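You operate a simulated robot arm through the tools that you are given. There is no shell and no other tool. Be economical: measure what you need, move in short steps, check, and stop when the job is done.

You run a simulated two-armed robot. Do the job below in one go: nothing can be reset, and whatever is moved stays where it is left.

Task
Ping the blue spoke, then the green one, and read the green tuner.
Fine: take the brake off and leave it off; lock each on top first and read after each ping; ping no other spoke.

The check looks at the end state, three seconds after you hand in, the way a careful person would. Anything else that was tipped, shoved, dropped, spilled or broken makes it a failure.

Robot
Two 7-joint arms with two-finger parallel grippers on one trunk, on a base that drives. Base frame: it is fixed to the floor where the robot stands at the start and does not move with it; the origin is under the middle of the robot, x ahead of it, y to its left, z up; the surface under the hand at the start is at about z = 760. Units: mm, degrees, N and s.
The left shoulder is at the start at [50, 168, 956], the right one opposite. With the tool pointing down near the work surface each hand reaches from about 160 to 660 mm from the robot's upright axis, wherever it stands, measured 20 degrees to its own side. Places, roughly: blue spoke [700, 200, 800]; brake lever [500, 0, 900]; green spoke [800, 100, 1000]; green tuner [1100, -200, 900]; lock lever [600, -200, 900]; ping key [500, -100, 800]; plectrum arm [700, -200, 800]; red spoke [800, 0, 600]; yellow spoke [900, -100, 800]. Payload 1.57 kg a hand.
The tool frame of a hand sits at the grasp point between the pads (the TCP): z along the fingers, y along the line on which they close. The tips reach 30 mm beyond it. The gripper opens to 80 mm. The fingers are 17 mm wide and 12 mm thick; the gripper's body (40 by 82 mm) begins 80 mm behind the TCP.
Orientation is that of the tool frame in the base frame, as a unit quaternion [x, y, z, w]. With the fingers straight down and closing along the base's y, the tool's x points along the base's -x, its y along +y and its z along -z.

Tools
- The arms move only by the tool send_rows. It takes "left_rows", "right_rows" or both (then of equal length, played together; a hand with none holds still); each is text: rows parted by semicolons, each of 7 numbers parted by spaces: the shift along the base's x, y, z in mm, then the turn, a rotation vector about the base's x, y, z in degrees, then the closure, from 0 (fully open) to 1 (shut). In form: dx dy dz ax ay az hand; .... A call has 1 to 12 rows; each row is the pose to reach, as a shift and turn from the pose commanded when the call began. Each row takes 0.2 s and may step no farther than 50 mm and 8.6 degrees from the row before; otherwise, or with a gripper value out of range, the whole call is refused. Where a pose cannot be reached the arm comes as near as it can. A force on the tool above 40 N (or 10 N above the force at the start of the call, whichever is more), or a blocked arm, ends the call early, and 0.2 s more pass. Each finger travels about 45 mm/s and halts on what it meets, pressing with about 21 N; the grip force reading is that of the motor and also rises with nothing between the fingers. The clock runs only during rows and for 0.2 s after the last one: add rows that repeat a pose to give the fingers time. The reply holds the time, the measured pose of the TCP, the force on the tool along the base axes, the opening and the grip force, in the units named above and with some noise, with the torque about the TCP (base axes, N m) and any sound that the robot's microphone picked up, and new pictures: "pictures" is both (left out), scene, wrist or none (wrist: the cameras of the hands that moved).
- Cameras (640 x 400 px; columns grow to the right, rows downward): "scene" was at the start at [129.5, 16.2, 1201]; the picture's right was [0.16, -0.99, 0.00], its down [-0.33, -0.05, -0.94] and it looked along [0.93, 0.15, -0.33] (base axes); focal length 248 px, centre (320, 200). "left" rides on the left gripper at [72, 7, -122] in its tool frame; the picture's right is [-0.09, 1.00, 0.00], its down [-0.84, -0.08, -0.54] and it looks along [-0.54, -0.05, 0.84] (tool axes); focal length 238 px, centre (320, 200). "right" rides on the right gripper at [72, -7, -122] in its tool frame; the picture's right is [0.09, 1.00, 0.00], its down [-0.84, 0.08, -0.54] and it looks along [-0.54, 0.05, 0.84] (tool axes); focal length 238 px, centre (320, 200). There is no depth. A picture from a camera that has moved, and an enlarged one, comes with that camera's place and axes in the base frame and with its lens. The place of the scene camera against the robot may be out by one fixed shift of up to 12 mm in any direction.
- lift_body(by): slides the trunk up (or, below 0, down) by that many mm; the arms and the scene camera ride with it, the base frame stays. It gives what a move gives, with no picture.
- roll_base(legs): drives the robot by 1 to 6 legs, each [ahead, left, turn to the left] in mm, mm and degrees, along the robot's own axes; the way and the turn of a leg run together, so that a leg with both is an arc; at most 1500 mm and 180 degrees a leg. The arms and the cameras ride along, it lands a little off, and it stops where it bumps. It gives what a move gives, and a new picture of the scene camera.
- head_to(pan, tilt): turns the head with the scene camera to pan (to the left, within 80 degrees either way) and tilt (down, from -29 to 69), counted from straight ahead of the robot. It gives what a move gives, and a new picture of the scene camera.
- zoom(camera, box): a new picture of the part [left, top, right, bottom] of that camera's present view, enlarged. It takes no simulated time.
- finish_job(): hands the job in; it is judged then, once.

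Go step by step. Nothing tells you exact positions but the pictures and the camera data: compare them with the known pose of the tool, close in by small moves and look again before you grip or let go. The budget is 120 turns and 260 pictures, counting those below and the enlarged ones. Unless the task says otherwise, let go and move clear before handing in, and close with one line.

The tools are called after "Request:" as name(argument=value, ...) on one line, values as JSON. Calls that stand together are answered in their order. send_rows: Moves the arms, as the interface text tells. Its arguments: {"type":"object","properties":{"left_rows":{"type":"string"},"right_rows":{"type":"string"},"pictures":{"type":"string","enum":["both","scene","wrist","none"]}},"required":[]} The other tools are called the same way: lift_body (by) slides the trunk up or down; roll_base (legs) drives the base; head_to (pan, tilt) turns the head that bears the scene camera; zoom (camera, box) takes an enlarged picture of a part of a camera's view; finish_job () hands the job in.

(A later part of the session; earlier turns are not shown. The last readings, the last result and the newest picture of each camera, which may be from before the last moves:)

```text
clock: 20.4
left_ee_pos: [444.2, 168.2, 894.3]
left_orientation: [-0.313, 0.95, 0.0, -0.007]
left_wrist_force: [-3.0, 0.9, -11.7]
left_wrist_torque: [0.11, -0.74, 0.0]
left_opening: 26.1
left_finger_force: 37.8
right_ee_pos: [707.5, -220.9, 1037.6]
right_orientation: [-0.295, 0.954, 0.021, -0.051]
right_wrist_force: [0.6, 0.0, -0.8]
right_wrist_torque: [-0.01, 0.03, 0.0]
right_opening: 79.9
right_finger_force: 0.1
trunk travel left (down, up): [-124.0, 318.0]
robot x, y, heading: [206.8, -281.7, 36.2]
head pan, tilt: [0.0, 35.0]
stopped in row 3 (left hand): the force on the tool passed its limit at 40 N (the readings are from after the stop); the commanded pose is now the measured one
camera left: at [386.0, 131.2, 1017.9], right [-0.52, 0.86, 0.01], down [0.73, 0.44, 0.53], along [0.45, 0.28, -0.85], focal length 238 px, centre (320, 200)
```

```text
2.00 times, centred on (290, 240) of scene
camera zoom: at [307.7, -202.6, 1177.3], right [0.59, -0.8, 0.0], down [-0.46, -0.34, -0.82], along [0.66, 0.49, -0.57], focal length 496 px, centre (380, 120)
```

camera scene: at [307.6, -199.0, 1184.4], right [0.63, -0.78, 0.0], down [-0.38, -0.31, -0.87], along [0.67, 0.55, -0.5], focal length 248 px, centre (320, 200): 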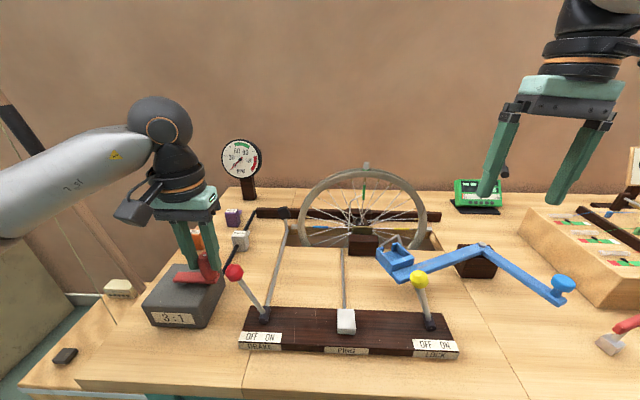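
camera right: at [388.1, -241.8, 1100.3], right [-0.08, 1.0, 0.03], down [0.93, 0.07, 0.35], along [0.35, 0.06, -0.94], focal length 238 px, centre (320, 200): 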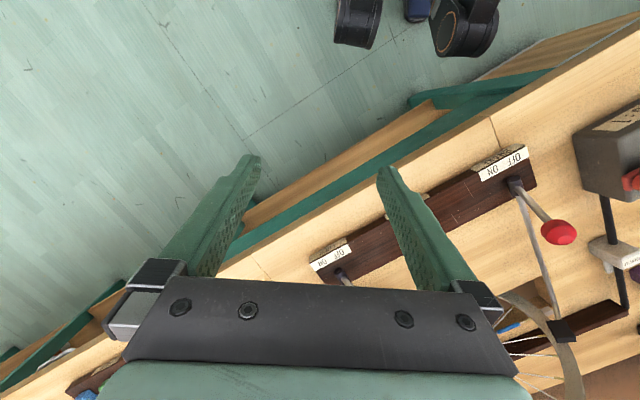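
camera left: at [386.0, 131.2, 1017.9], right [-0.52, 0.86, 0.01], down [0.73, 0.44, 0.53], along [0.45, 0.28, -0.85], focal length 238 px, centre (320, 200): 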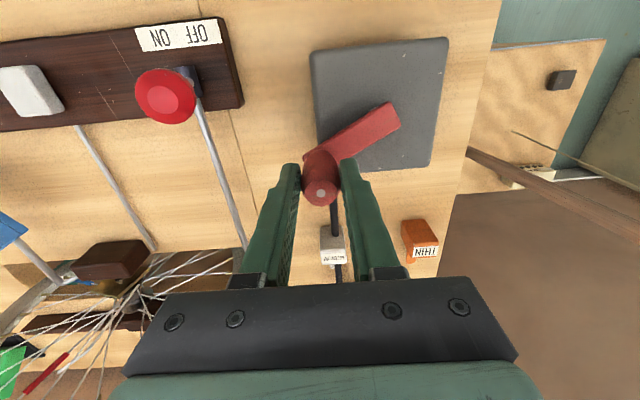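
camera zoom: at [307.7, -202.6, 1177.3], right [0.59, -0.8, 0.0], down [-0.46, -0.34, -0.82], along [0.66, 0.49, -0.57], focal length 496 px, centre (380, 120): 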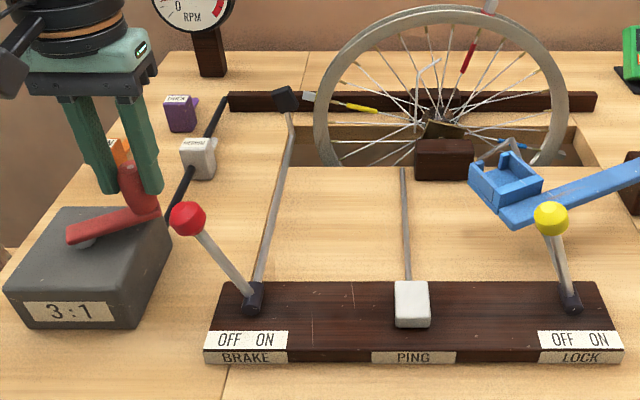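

The wheel freewheels and coasts on clockwise after the crank stops. I'll ease the hand and watch it slow down.

Request:
send_rows(left_rows="0 0 -3 0 0 0 0.7; 0 0 -3 0 0 0 0.5; 0 0 -3 0 0 0 0.5; 0 0 -3 0 0 0 0.5; 0 0 -3 0 0 0 0.5", pictures="scene")

Request:
send_rows(left_rows="0 0 0 0 0 0 0.5; 0 0 0 0 0 0 0.5; 0 0 0 0 0 0 0.5; 0 0 0 0 0 0 0.5; 0 0 0 0 0 0 0.5; 0 0 0 0 0 0 0.5; 0 0 0 0 0 0 0.5; 0 0 0 0 0 0 0.5", pictures="scene")

```text
clock: 21.6
left_ee_pos: [446.4, 166.7, 891.7]
left_orientation: [-0.312, 0.95, 0.001, -0.006]
left_wrist_force: [0.0, 0.7, 0.3]
left_wrist_torque: [0.01, 0.02, -0.03]
left_opening: 39.9
left_finger_force: 0.1
right_ee_pos: [707.2, -222.6, 1037.3]
right_orientation: [-0.296, 0.954, 0.021, -0.05]
right_wrist_force: [0.3, -0.6, -0.2]
right_wrist_torque: [-0.01, 0.01, -0.04]
right_opening: 79.7
right_finger_force: 0.1
trunk travel left (down, up): [-124.0, 318.0]
robot x, y, heading: [209.3, -282.8, 36.1]
head pan, tilt: [0.0, 35.0]
camera scene: at [307.9, -203.7, 1176.2], right [0.59, -0.81, 0.0], down [-0.46, -0.34, -0.82], along [0.66, 0.48, -0.57], focal length 248 px, centre (320, 200)
```

scene: 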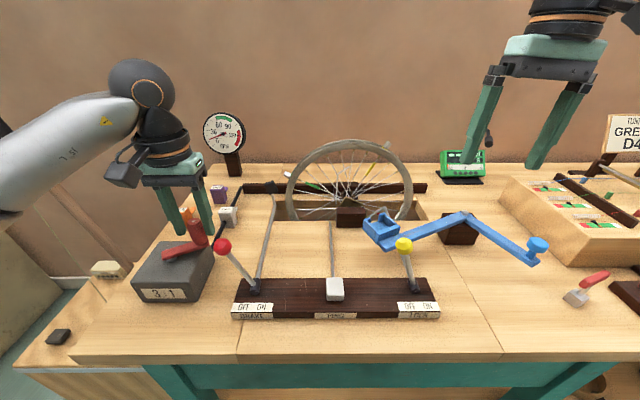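

```text
clock: 23.4
left_ee_pos: [445.8, 166.1, 892.0]
left_orientation: [-0.313, 0.95, -0.001, -0.006]
left_wrist_force: [0.5, -0.1, -0.1]
left_wrist_torque: [-0.02, 0.0, 0.0]
left_opening: 40.2
left_finger_force: 0.1
right_ee_pos: [706.1, -222.9, 1037.6]
right_orientation: [-0.295, 0.954, 0.021, -0.051]
right_wrist_force: [-0.5, 0.4, 0.8]
right_wrist_torque: [0.04, -0.03, -0.02]
right_opening: 79.8
right_finger_force: 0.1
trunk travel left (down, up): [-124.0, 318.0]
robot x, y, heading: [206.3, -283.0, 36.4]
head pan, tilt: [0.0, 35.0]
camera scene: at [307.9, -203.7, 1176.2], right [0.59, -0.81, 0.0], down [-0.46, -0.34, -0.82], along [0.66, 0.48, -0.57], focal length 248 px, centre (320, 200)
```

scene: 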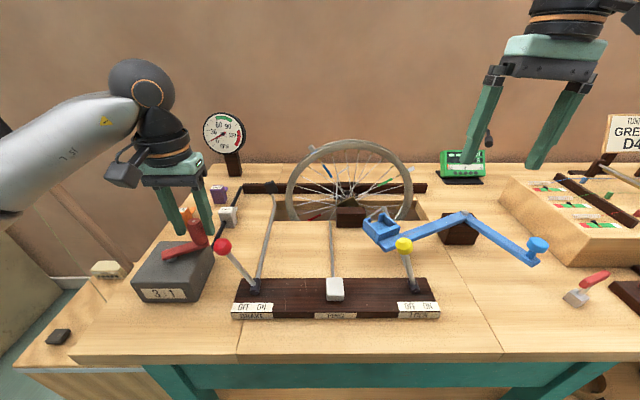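

The wheel is slowing only gradually (about 11 rpm). Meanwhile I'll bring the closed right fingers to the left of the yellow lock knob, at about (605, -147, 897), staying clear for now.

Request:
send_rows(right_rows="-32 27 0 0 0 0 1; -64 54 0 0 0 0 1; -95 80 0 0 0 0 1; -126 107 0 0 0 0 1; -126 107 -40 0 0 0 1; -126 107 -80 0 0 0 1; -126 107 -80 0 0 0 1; -126 107 -80 0 0 0 1")

```text
clock: 25.1
left_ee_pos: [445.7, 167.6, 892.2]
left_orientation: [-0.313, 0.95, 0.002, -0.005]
left_wrist_force: [-0.1, 0.2, -0.2]
left_wrist_torque: [0.0, 0.01, -0.04]
left_opening: 40.0
left_finger_force: 0.1
right_ee_pos: [681.1, -93.3, 1027.8]
right_orientation: [-0.293, 0.954, 0.025, -0.051]
right_wrist_force: [0.3, -0.4, -0.7]
right_wrist_torque: [0.05, 0.01, -0.03]
right_opening: 0.2
right_finger_force: 20.8
right hand out of reach, approached as far as the arm can: row 2, 3, 4, 5, 6, 7, 8
trunk travel left (down, up): [-124.0, 318.0]
robot x, y, heading: [206.3, -279.0, 36.2]
head pan, tilt: [0.0, 35.0]
camera scene: at [307.8, -203.7, 1176.2], right [0.59, -0.81, 0.0], down [-0.46, -0.34, -0.82], along [0.66, 0.48, -0.57], focal length 248 px, centre (320, 200)
camera right: at [639.8, -140.3, 1155.2], right [-0.63, 0.77, 0.08], down [0.71, 0.53, 0.48], along [0.32, 0.36, -0.88], focal length 238 px, centre (320, 200)
```

scene: 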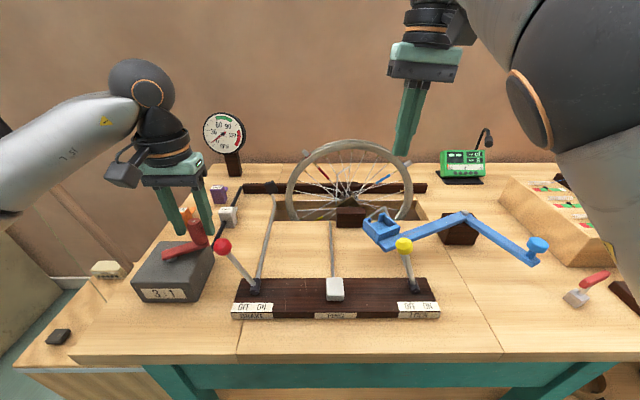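
right: 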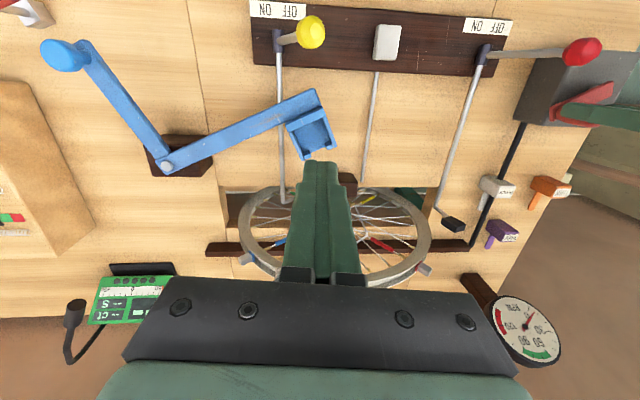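

The right arm is cramped because the trunk is low for work at z 900. The left fingers are open around the peg, so I'll lift the trunk 140 mm, which raises both hands straight up.

Request:
lift_body(by=140)

Request:
send_rows(right_rows="0 0 0 0 0 0 1; -25 -8 0 0 0 0 1; -50 -16 0 0 0 0 1; -75 -22 0 0 0 0 1; -100 -22 0 0 0 0 1; -100 -22 -40 0 0 0 1; -100 -22 -80 0 0 0 1")

```text
clock: 26.8
left_ee_pos: [446.2, 166.3, 1031.0]
left_orientation: [-0.313, 0.95, 0.001, -0.006]
left_wrist_force: [0.7, 0.9, -0.3]
left_wrist_torque: [0.01, -0.01, 0.0]
left_opening: 39.7
left_finger_force: 0.1
right_ee_pos: [681.5, -93.2, 1166.5]
right_orientation: [-0.293, 0.954, 0.024, -0.052]
right_wrist_force: [0.5, -0.3, 0.2]
right_wrist_torque: [0.01, 0.02, 0.03]
right_opening: 0.0
right_finger_force: 21.6
trunk travel left (down, up): [-264.0, 178.0]
robot x, y, heading: [205.7, -278.5, 36.1]
head pan, tilt: [0.0, 35.0]
```

```text
clock: 28.4
left_ee_pos: [445.9, 167.8, 1031.2]
left_orientation: [-0.312, 0.95, 0.002, -0.007]
left_wrist_force: [0.9, -0.2, -0.9]
left_wrist_torque: [0.01, 0.02, 0.02]
left_opening: 39.8
left_finger_force: 0.1
right_ee_pos: [692.4, -82.2, 1147.0]
right_orientation: [-0.292, 0.955, 0.027, -0.053]
right_wrist_force: [0.1, -0.3, -0.2]
right_wrist_torque: [-0.02, 0.02, -0.01]
right_opening: 0.0
right_finger_force: 21.1
right hand out of reach, approached as far as the arm can: row 2, 3, 4, 5, 6, 7
trunk travel left (down, up): [-264.0, 178.0]
robot x, y, heading: [205.2, -280.2, 36.2]
head pan, tilt: [0.0, 35.0]
camera scene: at [309.1, -203.4, 1316.0], right [0.59, -0.81, 0.0], down [-0.46, -0.34, -0.82], along [0.66, 0.48, -0.57], focal length 248 px, centre (320, 200)
camera right: at [651.0, -130.2, 1274.7], right [-0.63, 0.77, 0.09], down [0.71, 0.52, 0.47], along [0.32, 0.36, -0.88], focal length 238 px, centre (320, 200)
```

scene: 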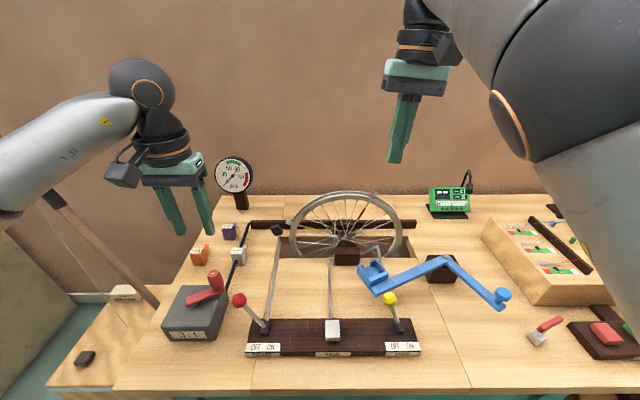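
right: 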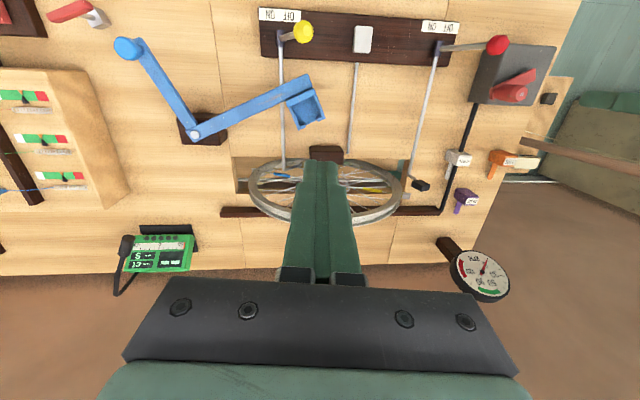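

The right arm stays jammed inward, so I'll park it to the right and work with the left hand. I also want to see whether the wheel has stopped.

Request:
send_rows(right_rows="40 -30 80 0 0 0 1; 80 -60 80 0 0 0 1; 110 -100 80 0 0 0 1; 130 -140 80 0 0 0 1; 150 -180 80 0 0 0 1; 170 -220 80 0 0 0 1", pictures="scene")

Request:
zoom(camera="scene", box=[200, 150, 440, 300])

```text
refused: row 1 steps farther than a row can; nothing moved
```

```text
2.67 times, centred on (320, 225) of scene
camera zoom: at [309.1, -203.4, 1316.0], right [0.59, -0.81, 0.0], down [-0.46, -0.34, -0.82], along [0.66, 0.48, -0.57], focal length 661 px, centre (320, 133)
```

zoom: 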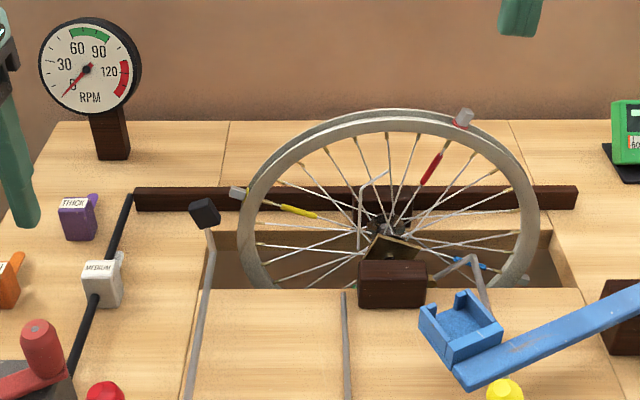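

The wheel has stopped with red about 25° right of the top; blue needs about 245° more clockwise. First I'll park the right hand in smaller steps.

Request:
send_rows(right_rows="20 -20 30 0 0 0 1; 45 -50 40 0 0 0 1; 70 -85 50 0 0 0 1; 95 -120 60 0 0 0 1; 120 -155 60 0 0 0 1; 145 -190 60 0 0 0 1; 170 -220 60 0 0 0 1", pictures="scene")

Request:
zoom(camera="left", box=[160, 50, 480, 300])

```text
clock: 30.0
left_ee_pos: [446.3, 166.1, 1032.5]
left_orientation: [-0.312, 0.95, 0.001, -0.006]
left_wrist_force: [-0.7, 0.0, 0.3]
left_wrist_torque: [0.0, 0.02, 0.0]
left_opening: 40.0
left_finger_force: 0.0
right_ee_pos: [827.2, -294.7, 1191.2]
right_orientation: [-0.296, 0.954, 0.02, -0.049]
right_wrist_force: [-0.1, 0.5, -0.4]
right_wrist_torque: [0.04, -0.04, -0.01]
right_opening: 0.0
right_finger_force: 20.7
right hand out of reach, approached as far as the arm can: row 4, 5, 6, 7
trunk travel left (down, up): [-264.0, 178.0]
robot x, y, heading: [207.4, -281.6, 36.2]
head pan, tilt: [0.0, 35.0]
camera scene: at [307.6, -203.2, 1316.2], right [0.59, -0.81, 0.0], down [-0.46, -0.34, -0.82], along [0.66, 0.48, -0.57], focal length 248 px, centre (320, 200)
```

scene: 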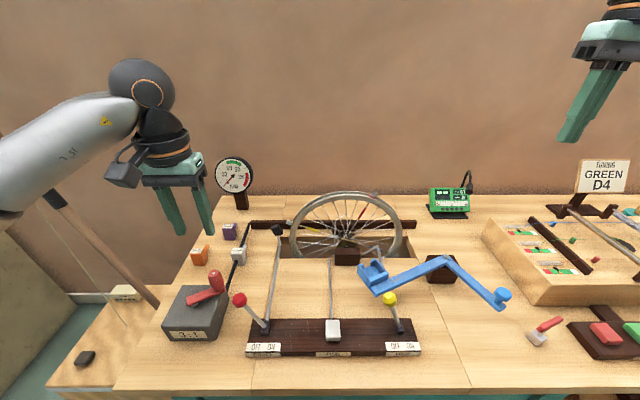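

```text
1.60 times, centred on (320, 175) of left
camera zoom: at [385.6, 131.1, 1156.0], right [-0.52, 0.86, 0.0], down [0.73, 0.43, 0.53], along [0.45, 0.28, -0.85], focal length 381 px, centre (320, 240)
```

zoom: 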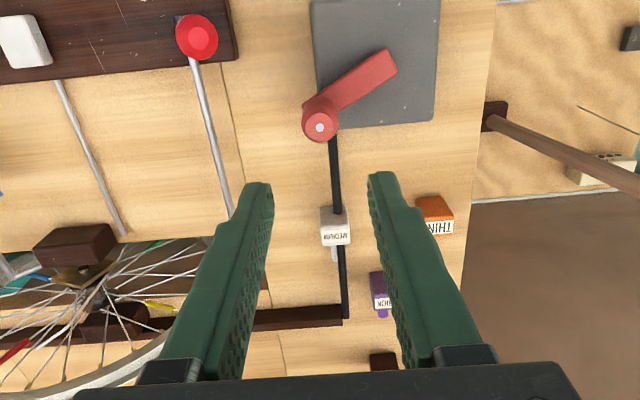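

The right hand is clear. Crank pivot (400, 191) and peg (445, 169) re-measured; I'll go down and grip the peg again.

Request:
send_rows(left_rows="-1 2 -45 0 0 0 0.5; -1 2 -90 0 0 0 0.5; -1 2 -115 0 0 0 0.5; -1 2 -139 0 0 0 0.5; -1 2 -139 0 0 0 0.65; -1 2 -139 0 0 0 0.68; -1 2 -139 0 0 0 0.68", pictures="wrist")

```text
clock: 31.6
left_ee_pos: [445.4, 166.9, 893.6]
left_orientation: [-0.313, 0.95, 0.002, -0.006]
left_wrist_force: [-0.1, 0.3, 0.3]
left_wrist_torque: [-0.04, -0.04, -0.01]
left_opening: 26.6
left_finger_force: 0.7
right_ee_pos: [826.3, -293.8, 1191.5]
right_orientation: [-0.295, 0.954, 0.022, -0.049]
right_wrist_force: [0.6, -0.2, 0.4]
right_wrist_torque: [0.0, 0.02, 0.02]
right_opening: 0.1
right_finger_force: 20.9
trunk travel left (down, up): [-264.0, 178.0]
robot x, y, heading: [209.3, -281.8, 36.1]
head pan, tilt: [0.0, 35.0]
camera left: at [386.1, 131.2, 1017.3], right [-0.52, 0.86, 0.01], down [0.73, 0.43, 0.53], along [0.45, 0.28, -0.85], focal length 238 px, centre (320, 200)
```

left: 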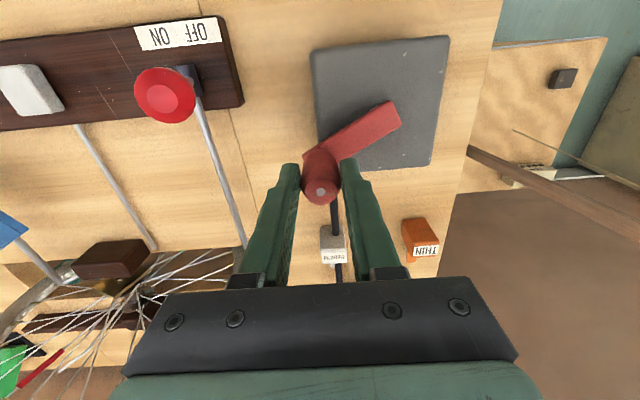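

Lightly held. I'll crank slowly this time, 24° at about 2° per row.

Request:
send_rows(left_rows="0.8 1.6 0 0 0 0 0.7; 1.6 3.2 0 0 0 0 0.7; 2.3 4.9 0 0 0 0 0.7; 2.9 6.6 0 0 0 0 0.7; 3.5 8.3 0 0 0 0 0.7; 4 10 0 0 0 0 0.7; 4.5 11.7 0 0 0 0 0.7; 4.9 13.5 0 0 0 0 0.7; 5.2 15.2 0 0 0 0 0.7; 5.5 17 0 0 0 0 0.7; 5.7 18.8 0 0 0 0 0.7; 5.9 20.6 0 0 0 0 0.7", pictures="none")

Request:
zoom(camera="scene", box=[160, 150, 440, 350])

Request:
send_rows(left_rows="0 0 0 0 0 0 0.7; 0 0 0 0 0 0 0.7; 0 0 0 0 0 0 0.7; 0 0 0 0 0 0 0.7; 0 0 0 0 0 0 0.7; 0 0 0 0 0 0 0.7", pictures="none")

Request:
zoom(camera="scene", box=[160, 150, 440, 350])

```text
clock: 34.2
left_ee_pos: [451.1, 189.5, 893.8]
left_orientation: [-0.312, 0.95, 0.001, -0.005]
left_wrist_force: [8.3, -0.7, 4.6]
left_wrist_torque: [-0.45, -0.5, -0.03]
left_opening: 26.2
left_finger_force: 37.1
right_ee_pos: [827.1, -294.9, 1190.5]
right_orientation: [-0.296, 0.954, 0.02, -0.049]
right_wrist_force: [0.1, 0.1, -1.2]
right_wrist_torque: [0.0, -0.01, 0.0]
right_opening: 0.0
right_finger_force: 21.4
trunk travel left (down, up): [-264.0, 178.0]
robot x, y, heading: [209.2, -279.4, 36.1]
head pan, tilt: [0.0, 35.0]
```

```text
2.00 times, centred on (300, 250) of scene
camera zoom: at [308.5, -204.0, 1316.2], right [0.59, -0.81, 0.0], down [-0.46, -0.34, -0.82], along [0.66, 0.48, -0.57], focal length 496 px, centre (360, 100)
```

zoom: 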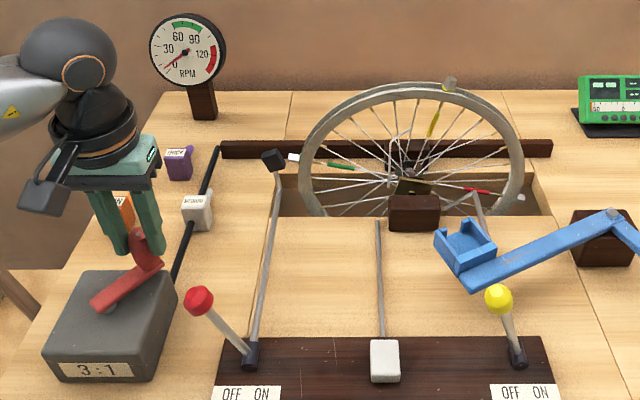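

```text
clock: 35.6
left_ee_pos: [451.4, 187.9, 893.0]
left_orientation: [-0.312, 0.95, 0.001, -0.006]
left_wrist_force: [10.8, 0.3, 7.4]
left_wrist_torque: [-0.08, -0.69, -0.05]
left_opening: 25.9
left_finger_force: 37.0
right_ee_pos: [828.0, -294.9, 1189.8]
right_orientation: [-0.295, 0.954, 0.021, -0.05]
right_wrist_force: [-0.2, 0.2, 0.1]
right_wrist_torque: [0.03, -0.01, 0.0]
right_opening: 0.0
right_finger_force: 21.2
trunk travel left (down, up): [-264.0, 178.0]
robot x, y, heading: [207.1, -278.3, 36.1]
head pan, tilt: [0.0, 35.0]
```

```text
2.00 times, centred on (300, 250) of scene
camera zoom: at [308.5, -204.3, 1316.2], right [0.59, -0.81, 0.0], down [-0.46, -0.34, -0.82], along [0.66, 0.48, -0.57], focal length 496 px, centre (360, 100)
```

zoom: 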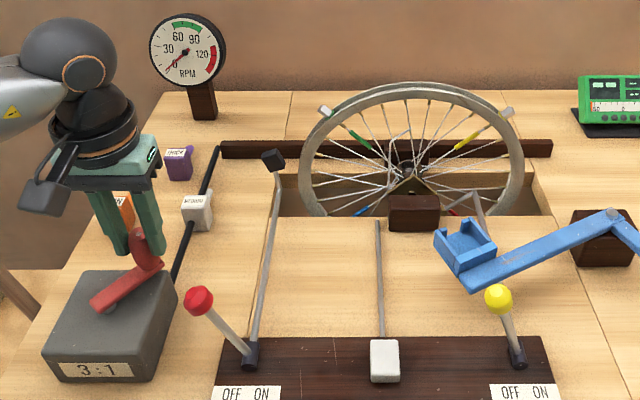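

It coasted from 20° to 45° past; green is at about -45° and blue at about -135°. I'll crank another 24° slowly.

Request:
send_rows(left_rows="0.8 1.8 0 0 0 0 0.7; 0.8 3.6 0 0 0 0 0.7; 0.8 5.4 0 0 0 0 0.7; 0.7 7.2 0 0 0 0 0.7; 0.5 9 0 0 0 0 0.7; 0.3 10.7 0 0 0 0 0.7; 0 12.5 0 0 0 0 0.7; -0.3 14.3 0 0 0 0 0.7; -0.8 16 0 0 0 0 0.7; -1.2 17.8 0 0 0 0 0.7; -1.7 19.5 0 0 0 0 0.7; -2.3 21.2 0 0 0 0 0.7", pictures="none")

Request:
zoom(camera="scene", box=[160, 150, 440, 350])

Request:
send_rows(left_rows="0 0 0 0 0 0 0.7; 0 0 0 0 0 0 0.7; 0 0 0 0 0 0 0.7; 0 0 0 0 0 0 0.7; 0 0 0 0 0 0 0.7; 0 0 0 0 0 0 0.7; 0 0 0 0 0 0 0.7; 0 0 0 0 0 0 0.7; 0 0 0 0 0 0 0.7", pictures="none")

Request:
zoom(camera="scene", box=[160, 150, 440, 350])

```text
clock: 38.2
left_ee_pos: [447.8, 210.6, 894.0]
left_orientation: [-0.312, 0.95, 0.001, -0.006]
left_wrist_force: [4.3, 2.1, 1.9]
left_wrist_torque: [-0.26, -0.5, -0.04]
left_opening: 26.1
left_finger_force: 37.7
right_ee_pos: [827.9, -294.6, 1190.6]
right_orientation: [-0.296, 0.954, 0.021, -0.05]
right_wrist_force: [-0.8, 0.0, 0.1]
right_wrist_torque: [0.02, 0.02, -0.02]
right_opening: 0.0
right_finger_force: 21.1
trunk travel left (down, up): [-264.0, 178.0]
robot x, y, heading: [207.7, -280.2, 36.5]
head pan, tilt: [0.0, 35.0]
```

```text
2.00 times, centred on (300, 250) of scene
camera zoom: at [308.1, -203.7, 1316.1], right [0.59, -0.81, 0.0], down [-0.46, -0.34, -0.82], along [0.66, 0.48, -0.57], focal length 496 px, centre (360, 100)
```

zoom: 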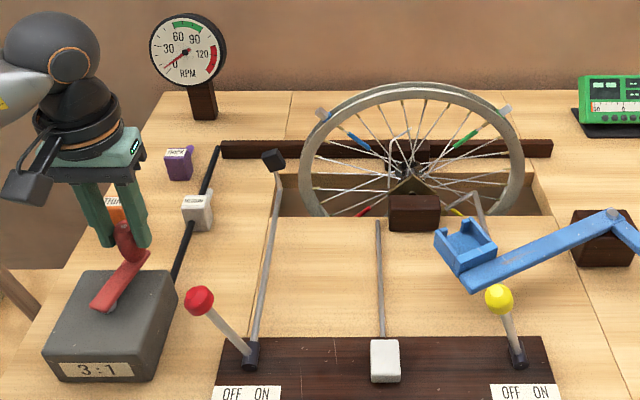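

```text
clock: 40.2
left_ee_pos: [447.5, 210.4, 893.0]
left_orientation: [-0.312, 0.95, 0.001, -0.005]
left_wrist_force: [1.7, 2.2, 1.7]
left_wrist_torque: [-0.33, -0.3, 0.0]
left_opening: 26.4
left_finger_force: 36.9
right_ee_pos: [826.7, -296.2, 1190.6]
right_orientation: [-0.295, 0.954, 0.021, -0.05]
right_wrist_force: [-0.6, -0.2, 0.6]
right_wrist_torque: [0.01, 0.0, 0.01]
right_opening: 0.0
right_finger_force: 20.9
trunk travel left (down, up): [-264.0, 178.0]
robot x, y, heading: [206.9, -279.5, 36.3]
head pan, tilt: [0.0, 35.0]
```

```text
2.00 times, centred on (300, 250) of scene
camera zoom: at [308.0, -203.6, 1316.2], right [0.59, -0.81, 0.0], down [-0.46, -0.34, -0.82], along [0.66, 0.48, -0.57], focal length 496 px, centre (360, 100)
```

zoom: 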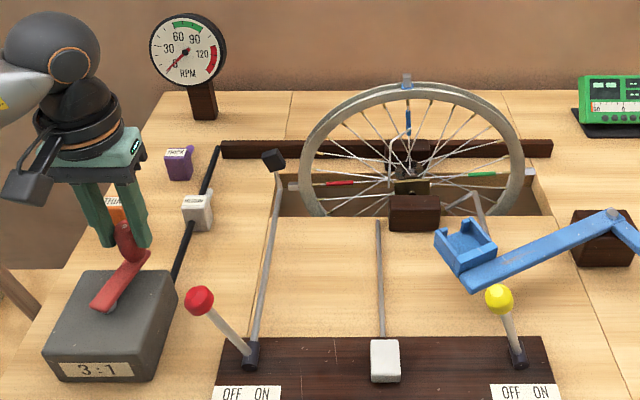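

Blue has drifted almost exactly to the top. I'll let another moment pass and check whether it has stopped.

Request:
send_rows(left_rows="0 0 0 0 0 0 0.6; 0 0 0 0 0 0 0.5; 0 0 0 0 0 0 0.5", pictures="none")

Request:
zoom(camera="scene", box=[280, 180, 420, 270])

```text
clock: 41.0
left_ee_pos: [447.6, 210.4, 893.0]
left_orientation: [-0.313, 0.95, 0.002, -0.006]
left_wrist_force: [0.0, -0.4, -0.2]
left_wrist_torque: [0.0, 0.0, 0.02]
left_opening: 40.0
left_finger_force: 0.0
right_ee_pos: [827.0, -294.3, 1191.6]
right_orientation: [-0.296, 0.954, 0.021, -0.05]
right_wrist_force: [-0.1, -0.5, 0.3]
right_wrist_torque: [0.02, 0.02, -0.03]
right_opening: 0.0
right_finger_force: 20.7
trunk travel left (down, up): [-264.0, 178.0]
robot x, y, heading: [209.8, -278.6, 36.0]
head pan, tilt: [0.0, 35.0]
```

```text
4.44 times, centred on (350, 225) of scene
camera zoom: at [307.9, -203.7, 1316.2], right [0.59, -0.81, 0.0], down [-0.46, -0.34, -0.82], along [0.66, 0.48, -0.57], focal length 1102 px, centre (187, 89)
```

zoom: 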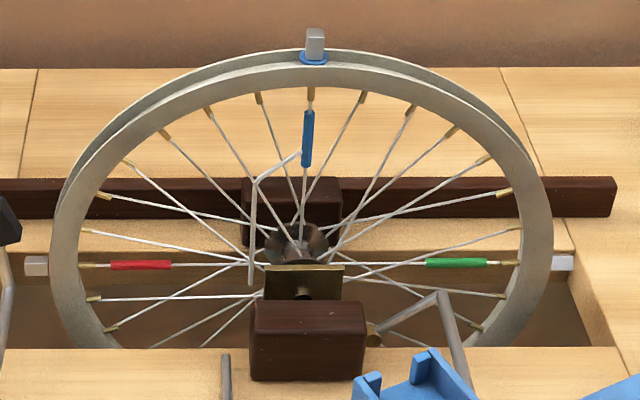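

Blue is on top, plate level, and the wheel at rest. I'll lift the left hand off the peg and carry it over to the left side of the yellow lock knob.

Request:
send_rows(left_rows="0 0 45 0 0 0 0.5; 0 0 90 0 0 0 0.5; 0 0 130 0 0 0 0.6; 17 -41 140 0 0 0 1; 34 -82 140 0 0 0 1; 51 -123 140 0 0 0 1; 68 -164 140 0 0 0 1; 85 -205 140 0 0 0 1; 102 -246 140 0 0 0 1; 118 -286 140 0 0 0 1; 133 -325 140 0 0 0 1; 133 -325 100 0 0 0 1")

```text
clock: 43.6
left_ee_pos: [580.7, -115.9, 992.8]
left_orientation: [-0.313, 0.95, 0.001, -0.005]
left_wrist_force: [0.4, 0.4, 0.6]
left_wrist_torque: [-0.03, -0.02, 0.0]
left_opening: 0.0
left_finger_force: 21.0
right_ee_pos: [828.2, -293.5, 1191.3]
right_orientation: [-0.295, 0.954, 0.021, -0.05]
right_wrist_force: [0.4, -0.3, 0.0]
right_wrist_torque: [0.01, 0.01, 0.01]
right_opening: 0.2
right_finger_force: 21.2
trunk travel left (down, up): [-264.0, 178.0]
robot x, y, heading: [206.7, -281.4, 36.4]
head pan, tilt: [0.0, 35.0]
camera scene: at [308.0, -203.3, 1316.2], right [0.59, -0.81, 0.0], down [-0.46, -0.34, -0.82], along [0.66, 0.48, -0.57], focal length 248 px, centre (320, 200)
camera left: at [521.2, -152.3, 1116.7], right [-0.52, 0.86, 0.0], down [0.73, 0.43, 0.53], along [0.45, 0.28, -0.85], focal length 238 px, centre (320, 200)
```

scene: 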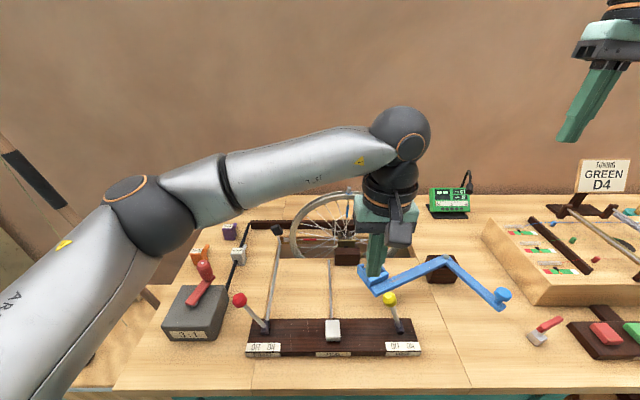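
left: 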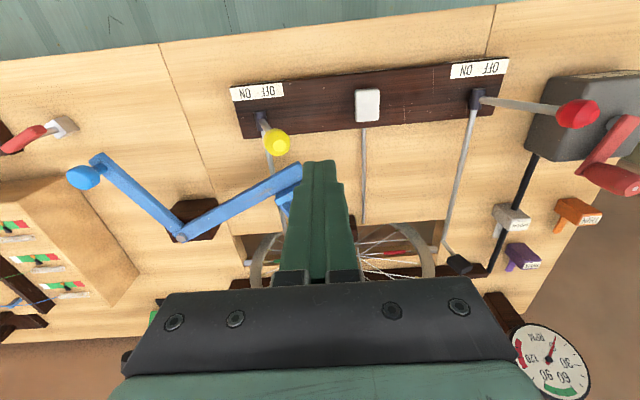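

Knob confirmed at (604, -148, 897), 40 mm to the right of the fingers. I'll go down and push it right to ON.

Request:
send_rows(left_rows="0 0 -45 0 0 0 1; 0 0 -94 0 0 0 1; 9 -12 -94 0 0 0 1; 18 -24 -94 0 0 0 1; 26 -36 -94 0 0 0 1; 35 -48 -94 0 0 0 1; 44 -60 -94 0 0 0 1; 50 -69 -94 0 0 0 1; 56 -77 -94 0 0 0 1")

```text
clock: 45.6
left_ee_pos: [631.2, -182.6, 899.8]
left_orientation: [-0.313, 0.95, 0.002, -0.005]
left_wrist_force: [0.4, 0.0, -0.3]
left_wrist_torque: [-0.02, 0.0, 0.04]
left_opening: 0.0
left_finger_force: 21.2
left hand out of reach, approached as far as the arm can: row 9
right_ee_pos: [827.2, -294.1, 1190.7]
right_orientation: [-0.296, 0.954, 0.022, -0.05]
right_wrist_force: [0.4, 0.2, 0.4]
right_wrist_torque: [0.0, 0.0, -0.01]
right_opening: 0.0
right_finger_force: 21.3
trunk travel left (down, up): [-264.0, 178.0]
robot x, y, heading: [209.3, -277.0, 36.4]
head pan, tilt: [0.0, 35.0]
camera scene: at [307.9, -203.6, 1316.2], right [0.59, -0.81, 0.0], down [-0.46, -0.34, -0.82], along [0.66, 0.48, -0.57], focal length 248 px, centre (320, 200)
camera left: at [571.1, -219.5, 1023.3], right [-0.52, 0.86, 0.01], down [0.73, 0.43, 0.53], along [0.45, 0.28, -0.85], focal length 238 px, centre (320, 200)
```

scene: 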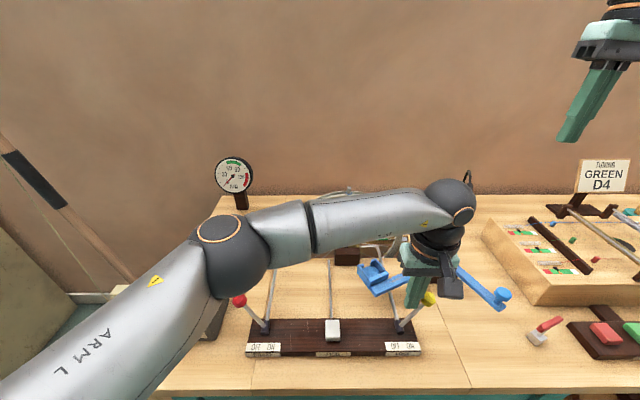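
left: 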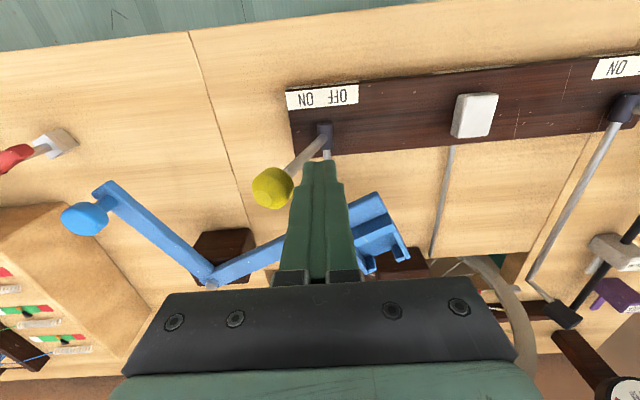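

The lock lever has made the same 72 mm throw as the brake and stands at ON. I'll back away and move above the ping key at about (538, -69, 802).

Request:
send_rows(left_rows="-12 16 0 0 0 0 1; -18 24 20 0 0 0 1; -24 32 60 0 0 0 1; -50 62 60 0 0 0 1; -75 90 60 0 0 0 1; -93 114 60 0 0 0 1; -93 114 20 0 0 0 1; -93 114 -5 0 0 0 1")

Request:
zoom(camera="scene", box=[240, 180, 460, 360])

```text
clock: 47.4
left_ee_pos: [539.6, -71.5, 895.3]
left_orientation: [-0.312, 0.95, 0.002, -0.005]
left_wrist_force: [0.3, 0.7, 0.1]
left_wrist_torque: [-0.02, 0.01, 0.02]
left_opening: 0.0
left_finger_force: 20.6
right_ee_pos: [826.9, -293.9, 1190.0]
right_orientation: [-0.296, 0.954, 0.021, -0.049]
right_wrist_force: [0.1, 0.5, 0.4]
right_wrist_torque: [-0.01, 0.02, -0.01]
right_opening: 0.1
right_finger_force: 20.8
trunk travel left (down, up): [-264.0, 178.0]
robot x, y, heading: [204.4, -281.7, 36.1]
head pan, tilt: [0.0, 35.0]
camera scene: at [307.9, -203.6, 1316.2], right [0.59, -0.81, 0.0], down [-0.46, -0.34, -0.82], along [0.66, 0.48, -0.57], focal length 248 px, centre (320, 200)
camera left: at [479.7, -106.7, 1018.0], right [-0.52, 0.86, 0.0], down [0.73, 0.43, 0.53], along [0.46, 0.28, -0.85], focal length 238 px, centre (320, 200)
```

scene: 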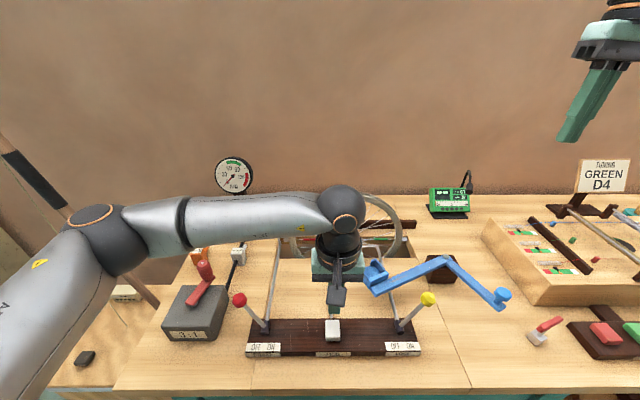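
left: 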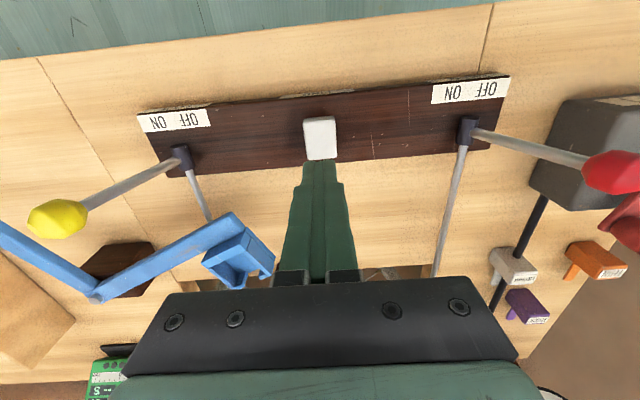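

```text
2.22 times, centred on (350, 270) of scene
camera zoom: at [307.9, -203.6, 1316.2], right [0.59, -0.81, 0.0], down [-0.46, -0.34, -0.82], along [0.66, 0.48, -0.57], focal length 551 px, centre (253, 44)
```

zoom: 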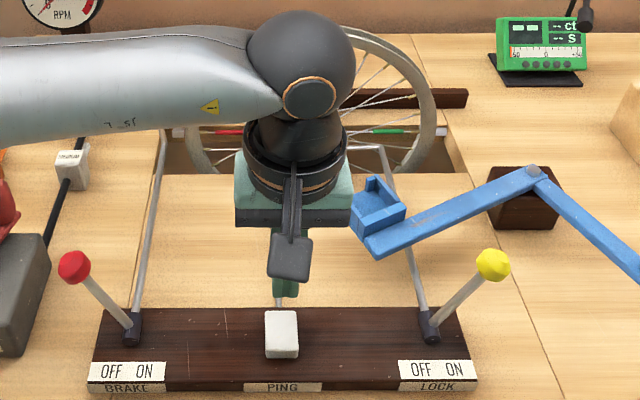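

Brake at OFF, lock at ON, blue on top, and the key lies right below the fingers. I'll press it gently once and rise, listening.

Request:
send_rows(left_rows="0 0 -40 0 0 0 1; 0 0 -55 0 0 0 1; 0 0 -60 0 0 0 1; 0 0 -64 0 0 0 1; 0 0 -68 0 0 0 1; 0 0 -71 0 0 0 1")

Request:
zoom(camera="scene", box=[420, 170, 480, 225])

```text
clock: 48.8
left_ee_pos: [538.9, -70.2, 823.0]
left_orientation: [-0.312, 0.95, 0.002, -0.005]
left_wrist_force: [0.3, -0.7, 2.0]
left_wrist_torque: [-0.04, 0.02, -0.01]
left_opening: 0.0
left_finger_force: 20.6
right_ee_pos: [827.5, -295.0, 1190.8]
right_orientation: [-0.295, 0.954, 0.021, -0.049]
right_wrist_force: [0.7, -0.3, -0.5]
right_wrist_torque: [0.02, -0.01, 0.01]
right_opening: 0.1
right_finger_force: 20.5
trunk travel left (down, up): [-264.0, 178.0]
robot x, y, heading: [206.9, -278.6, 36.2]
head pan, tilt: [0.0, 35.0]
heard: click
camera scene: at [307.8, -203.8, 1316.2], right [0.59, -0.81, 0.0], down [-0.46, -0.34, -0.82], along [0.66, 0.48, -0.57], focal length 248 px, centre (320, 200)
camera left: at [478.2, -106.3, 947.9], right [-0.52, 0.86, 0.01], down [0.73, 0.43, 0.53], along [0.45, 0.28, -0.85], focal length 238 px, centre (320, 200)
```

scene: 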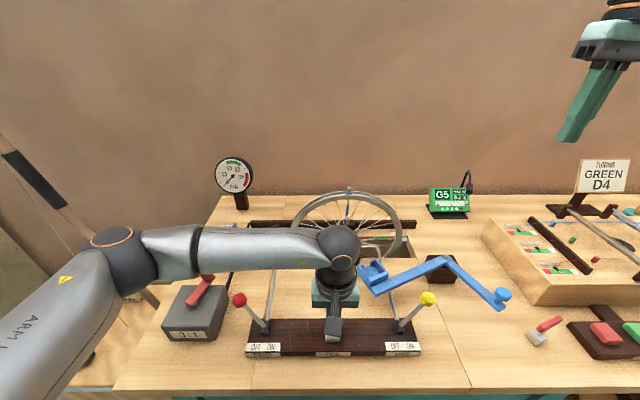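
left: 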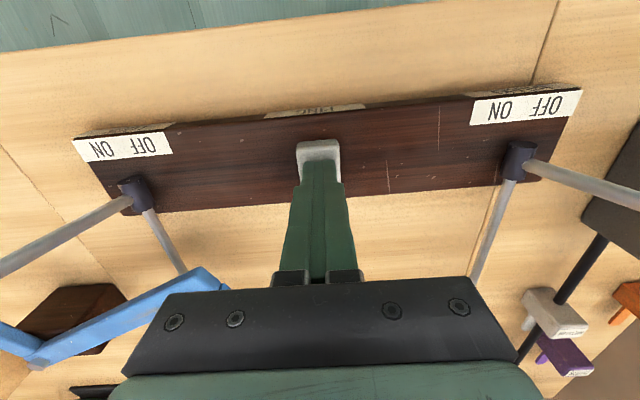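

```text
7.27 times, centred on (450, 198) of scene
camera zoom: at [307.8, -203.8, 1316.2], right [0.59, -0.81, 0.0], down [-0.46, -0.34, -0.82], along [0.66, 0.48, -0.57], focal length 1803 px, centre (-626, 218)
```

zoom: 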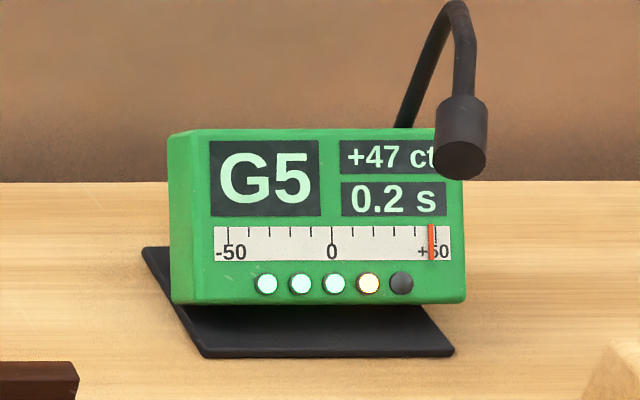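

The ping sounded and the tuner reads G5, +47 ct at 0.2 s. I'll release the key and read again while it settles.

Request:
send_rows(left_rows="0 0 20 0 0 0 1; 0 0 60 0 0 0 1; 0 0 100 0 0 0 1", pictures="none")

Request:
zoom(camera="scene", box=[420, 170, 480, 225])

Request:
zoom(camera="scene", box=[240, 180, 460, 360])

```text
clock: 49.6
left_ee_pos: [536.8, -68.9, 923.6]
left_orientation: [-0.312, 0.95, 0.002, -0.007]
left_wrist_force: [0.1, 0.2, 0.1]
left_wrist_torque: [0.01, 0.0, 0.0]
left_opening: 0.0
left_finger_force: 21.4
right_ee_pos: [827.0, -294.8, 1190.4]
right_orientation: [-0.295, 0.954, 0.022, -0.049]
right_wrist_force: [-0.3, 0.1, 0.4]
right_wrist_torque: [0.0, -0.01, 0.0]
right_opening: 0.0
right_finger_force: 21.7
trunk travel left (down, up): [-264.0, 178.0]
robot x, y, heading: [208.6, -277.7, 36.3]
head pan, tilt: [0.0, 35.0]
```

```text
7.27 times, centred on (450, 198) of scene
camera zoom: at [307.8, -203.8, 1316.2], right [0.59, -0.81, 0.0], down [-0.46, -0.34, -0.82], along [0.66, 0.48, -0.57], focal length 1803 px, centre (-626, 218)
```

zoom: 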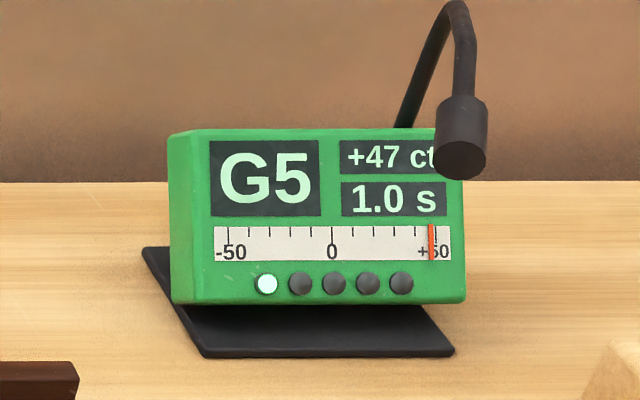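

```text
2.22 times, centred on (350, 270) of scene
camera zoom: at [307.8, -203.8, 1316.2], right [0.59, -0.81, 0.0], down [-0.46, -0.34, -0.82], along [0.66, 0.48, -0.57], focal length 551 px, centre (253, 44)
```

zoom: 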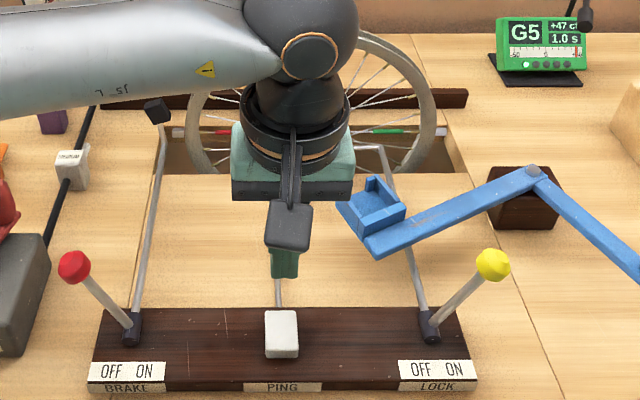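

Blue read: G5, +47 ct. To unlock I must reach the right side of the yellow knob, which is at the edge of the left arm's reach, so I'll raise the hand and shift the base 110 mm right.

Request:
send_rows(left_rows="0 0 40 0 0 0 1; 0 0 80 0 0 0 1", pictures="none")

Request:
roll_base(legs=[[0, -110, 0]])

```text
clock: 50.2
left_ee_pos: [537.4, -69.9, 1004.4]
left_orientation: [-0.312, 0.95, 0.002, -0.007]
left_wrist_force: [-0.6, -1.2, -0.4]
left_wrist_torque: [0.03, 0.01, 0.0]
left_opening: 0.0
left_finger_force: 21.5
right_ee_pos: [828.1, -294.1, 1191.0]
right_orientation: [-0.296, 0.954, 0.022, -0.048]
right_wrist_force: [-0.1, -0.1, 0.1]
right_wrist_torque: [-0.02, 0.03, -0.01]
right_opening: 0.1
right_finger_force: 20.9
trunk travel left (down, up): [-264.0, 178.0]
robot x, y, heading: [204.1, -280.5, 36.2]
head pan, tilt: [0.0, 35.0]
```

```text
clock: 51.9
left_ee_pos: [601.4, -158.5, 1005.4]
left_orientation: [-0.312, 0.95, 0.001, -0.007]
left_wrist_force: [-1.0, 0.7, -1.1]
left_wrist_torque: [-0.01, 0.03, -0.02]
left_opening: 0.0
left_finger_force: 21.0
right_ee_pos: [891.5, -382.9, 1190.5]
right_orientation: [-0.296, 0.954, 0.021, -0.049]
right_wrist_force: [-0.4, -0.2, -0.3]
right_wrist_torque: [-0.01, 0.02, 0.02]
right_opening: 0.1
right_finger_force: 21.5
trunk travel left (down, up): [-264.0, 178.0]
robot x, y, heading: [271.1, -366.2, 36.5]
head pan, tilt: [0.0, 35.0]
camera scene: at [373.1, -292.8, 1316.2], right [0.59, -0.81, 0.0], down [-0.46, -0.34, -0.82], along [0.66, 0.48, -0.57], focal length 248 px, centre (320, 200)
```

scene: 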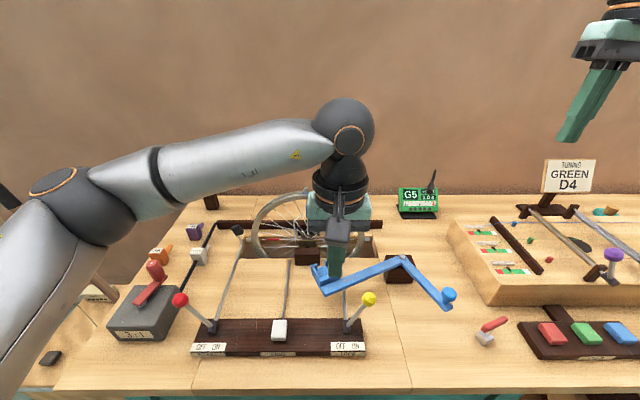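

I'll carry the left hand to the right side of the yellow knob (now about (645, -207, 897)) and check.

Request:
send_rows(left_rows="23 -28 0 0 0 0 1; 46 -56 0 0 0 0 1; 67 -82 0 0 0 0 1; 67 -82 -40 0 0 0 1; 67 -82 -60 0 0 0 1", pictures="wrist")

```text
clock: 53.0
left_ee_pos: [669.3, -242.4, 943.3]
left_orientation: [-0.312, 0.95, 0.002, -0.004]
left_wrist_force: [0.0, -0.3, 0.5]
left_wrist_torque: [-0.01, 0.0, -0.01]
left_opening: 0.2
left_finger_force: 21.6
right_ee_pos: [892.2, -383.6, 1190.2]
right_orientation: [-0.295, 0.954, 0.022, -0.05]
right_wrist_force: [-0.1, 0.1, -0.3]
right_wrist_torque: [0.01, 0.06, -0.01]
right_opening: 0.2
right_finger_force: 20.5
trunk travel left (down, up): [-264.0, 178.0]
robot x, y, heading: [271.5, -369.0, 36.3]
head pan, tilt: [0.0, 35.0]
camera left: at [609.4, -277.8, 1067.0], right [-0.52, 0.86, 0.0], down [0.73, 0.43, 0.53], along [0.45, 0.28, -0.85], focal length 238 px, centre (320, 200)
```

left: 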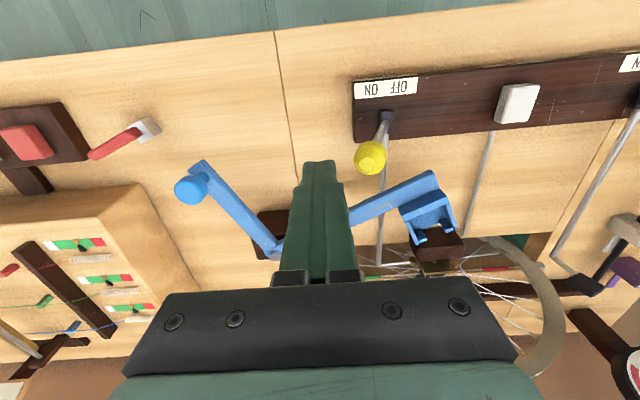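

Knob at (647, -209), 40 mm left of the fingers. I'll go down and push it left to OFF.

Request:
send_rows(left_rows="0 0 -25 0 0 0 1; 0 0 -44 0 0 0 1; -9 12 -44 0 0 0 1; -18 24 -44 0 0 0 1; -26 36 -44 0 0 0 1; -35 48 -44 0 0 0 1; -44 60 -44 0 0 0 1; -50 69 -44 0 0 0 1; -54 75 -44 0 0 0 1", pictures="wrist")

```text
clock: 55.0
left_ee_pos: [617.6, -168.6, 900.0]
left_orientation: [-0.311, 0.95, -0.001, -0.005]
left_wrist_force: [15.0, -16.1, -6.2]
left_wrist_torque: [-0.29, -0.25, -0.13]
left_opening: 0.0
left_finger_force: 21.3
right_ee_pos: [894.6, -385.9, 1189.8]
right_orientation: [-0.296, 0.954, 0.021, -0.05]
right_wrist_force: [0.7, 0.0, 0.7]
right_wrist_torque: [0.01, 0.0, 0.01]
right_opening: 0.0
right_finger_force: 21.5
trunk travel left (down, up): [-264.0, 178.0]
robot x, y, heading: [273.8, -370.6, 36.2]
head pan, tilt: [0.0, 35.0]
camera left: at [557.1, -204.2, 1024.0], right [-0.51, 0.86, 0.0], down [0.73, 0.43, 0.53], along [0.46, 0.27, -0.85], focal length 238 px, centre (320, 200)
```

left: 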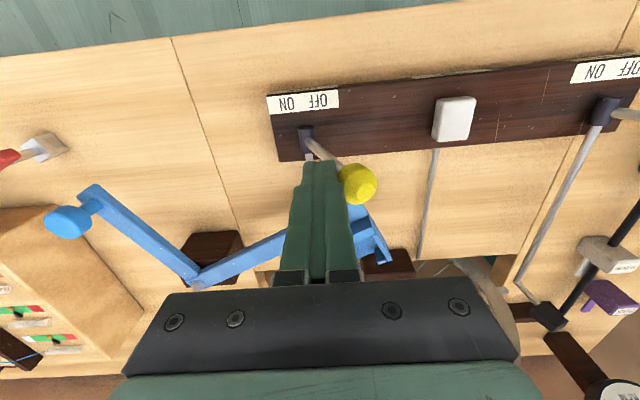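

The lock is at its OFF stop. I'll back off, rise, and drive back 110 mm left for the crank.

Request:
send_rows(left_rows="8 -11 0 0 0 0 1; 14 -19 0 0 0 0 1; 14 -19 45 0 0 0 1; 14 -19 90 0 0 0 1; 14 -19 135 0 0 0 0.5", pictures="none")

Request:
roll_base(legs=[[0, 110, 0]])

```text
clock: 56.2
left_ee_pos: [627.6, -185.4, 1036.1]
left_orientation: [-0.313, 0.95, 0.002, -0.006]
left_wrist_force: [-0.5, 0.1, -0.2]
left_wrist_torque: [-0.02, -0.02, 0.02]
left_opening: 32.1
left_finger_force: 0.0
right_ee_pos: [893.1, -382.4, 1190.5]
right_orientation: [-0.295, 0.954, 0.022, -0.049]
right_wrist_force: [0.3, -0.2, 0.2]
right_wrist_torque: [-0.03, 0.03, -0.02]
right_opening: 0.0
right_finger_force: 21.3
trunk travel left (down, up): [-264.0, 178.0]
robot x, y, heading: [271.5, -371.8, 36.5]
head pan, tilt: [0.0, 35.0]
```

```text
clock: 57.9
left_ee_pos: [561.7, -95.2, 1034.8]
left_orientation: [-0.313, 0.95, 0.001, -0.005]
left_wrist_force: [0.1, -0.2, -0.6]
left_wrist_torque: [-0.01, 0.01, 0.04]
left_opening: 39.8
left_finger_force: 0.1
right_ee_pos: [826.7, -292.8, 1190.4]
right_orientation: [-0.296, 0.954, 0.021, -0.05]
right_wrist_force: [-0.3, 0.8, -0.6]
right_wrist_torque: [-0.03, -0.03, 0.0]
right_opening: 0.0
right_finger_force: 21.6
trunk travel left (down, up): [-264.0, 178.0]
robot x, y, heading: [204.7, -280.3, 36.5]
head pan, tilt: [0.0, 35.0]
camera scene: at [307.2, -202.8, 1316.2], right [0.59, -0.81, 0.0], down [-0.46, -0.34, -0.82], along [0.66, 0.48, -0.57], focal length 248 px, centre (320, 200)
```

scene: 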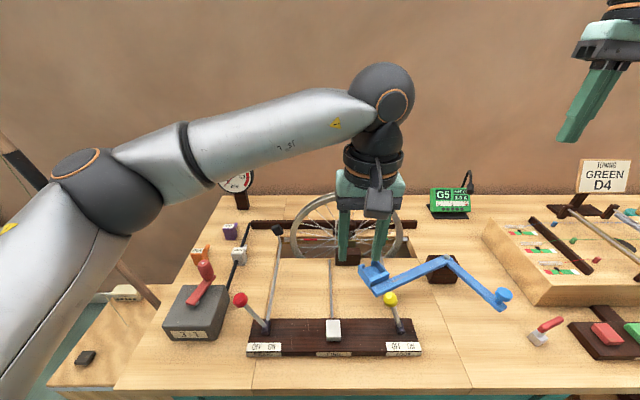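

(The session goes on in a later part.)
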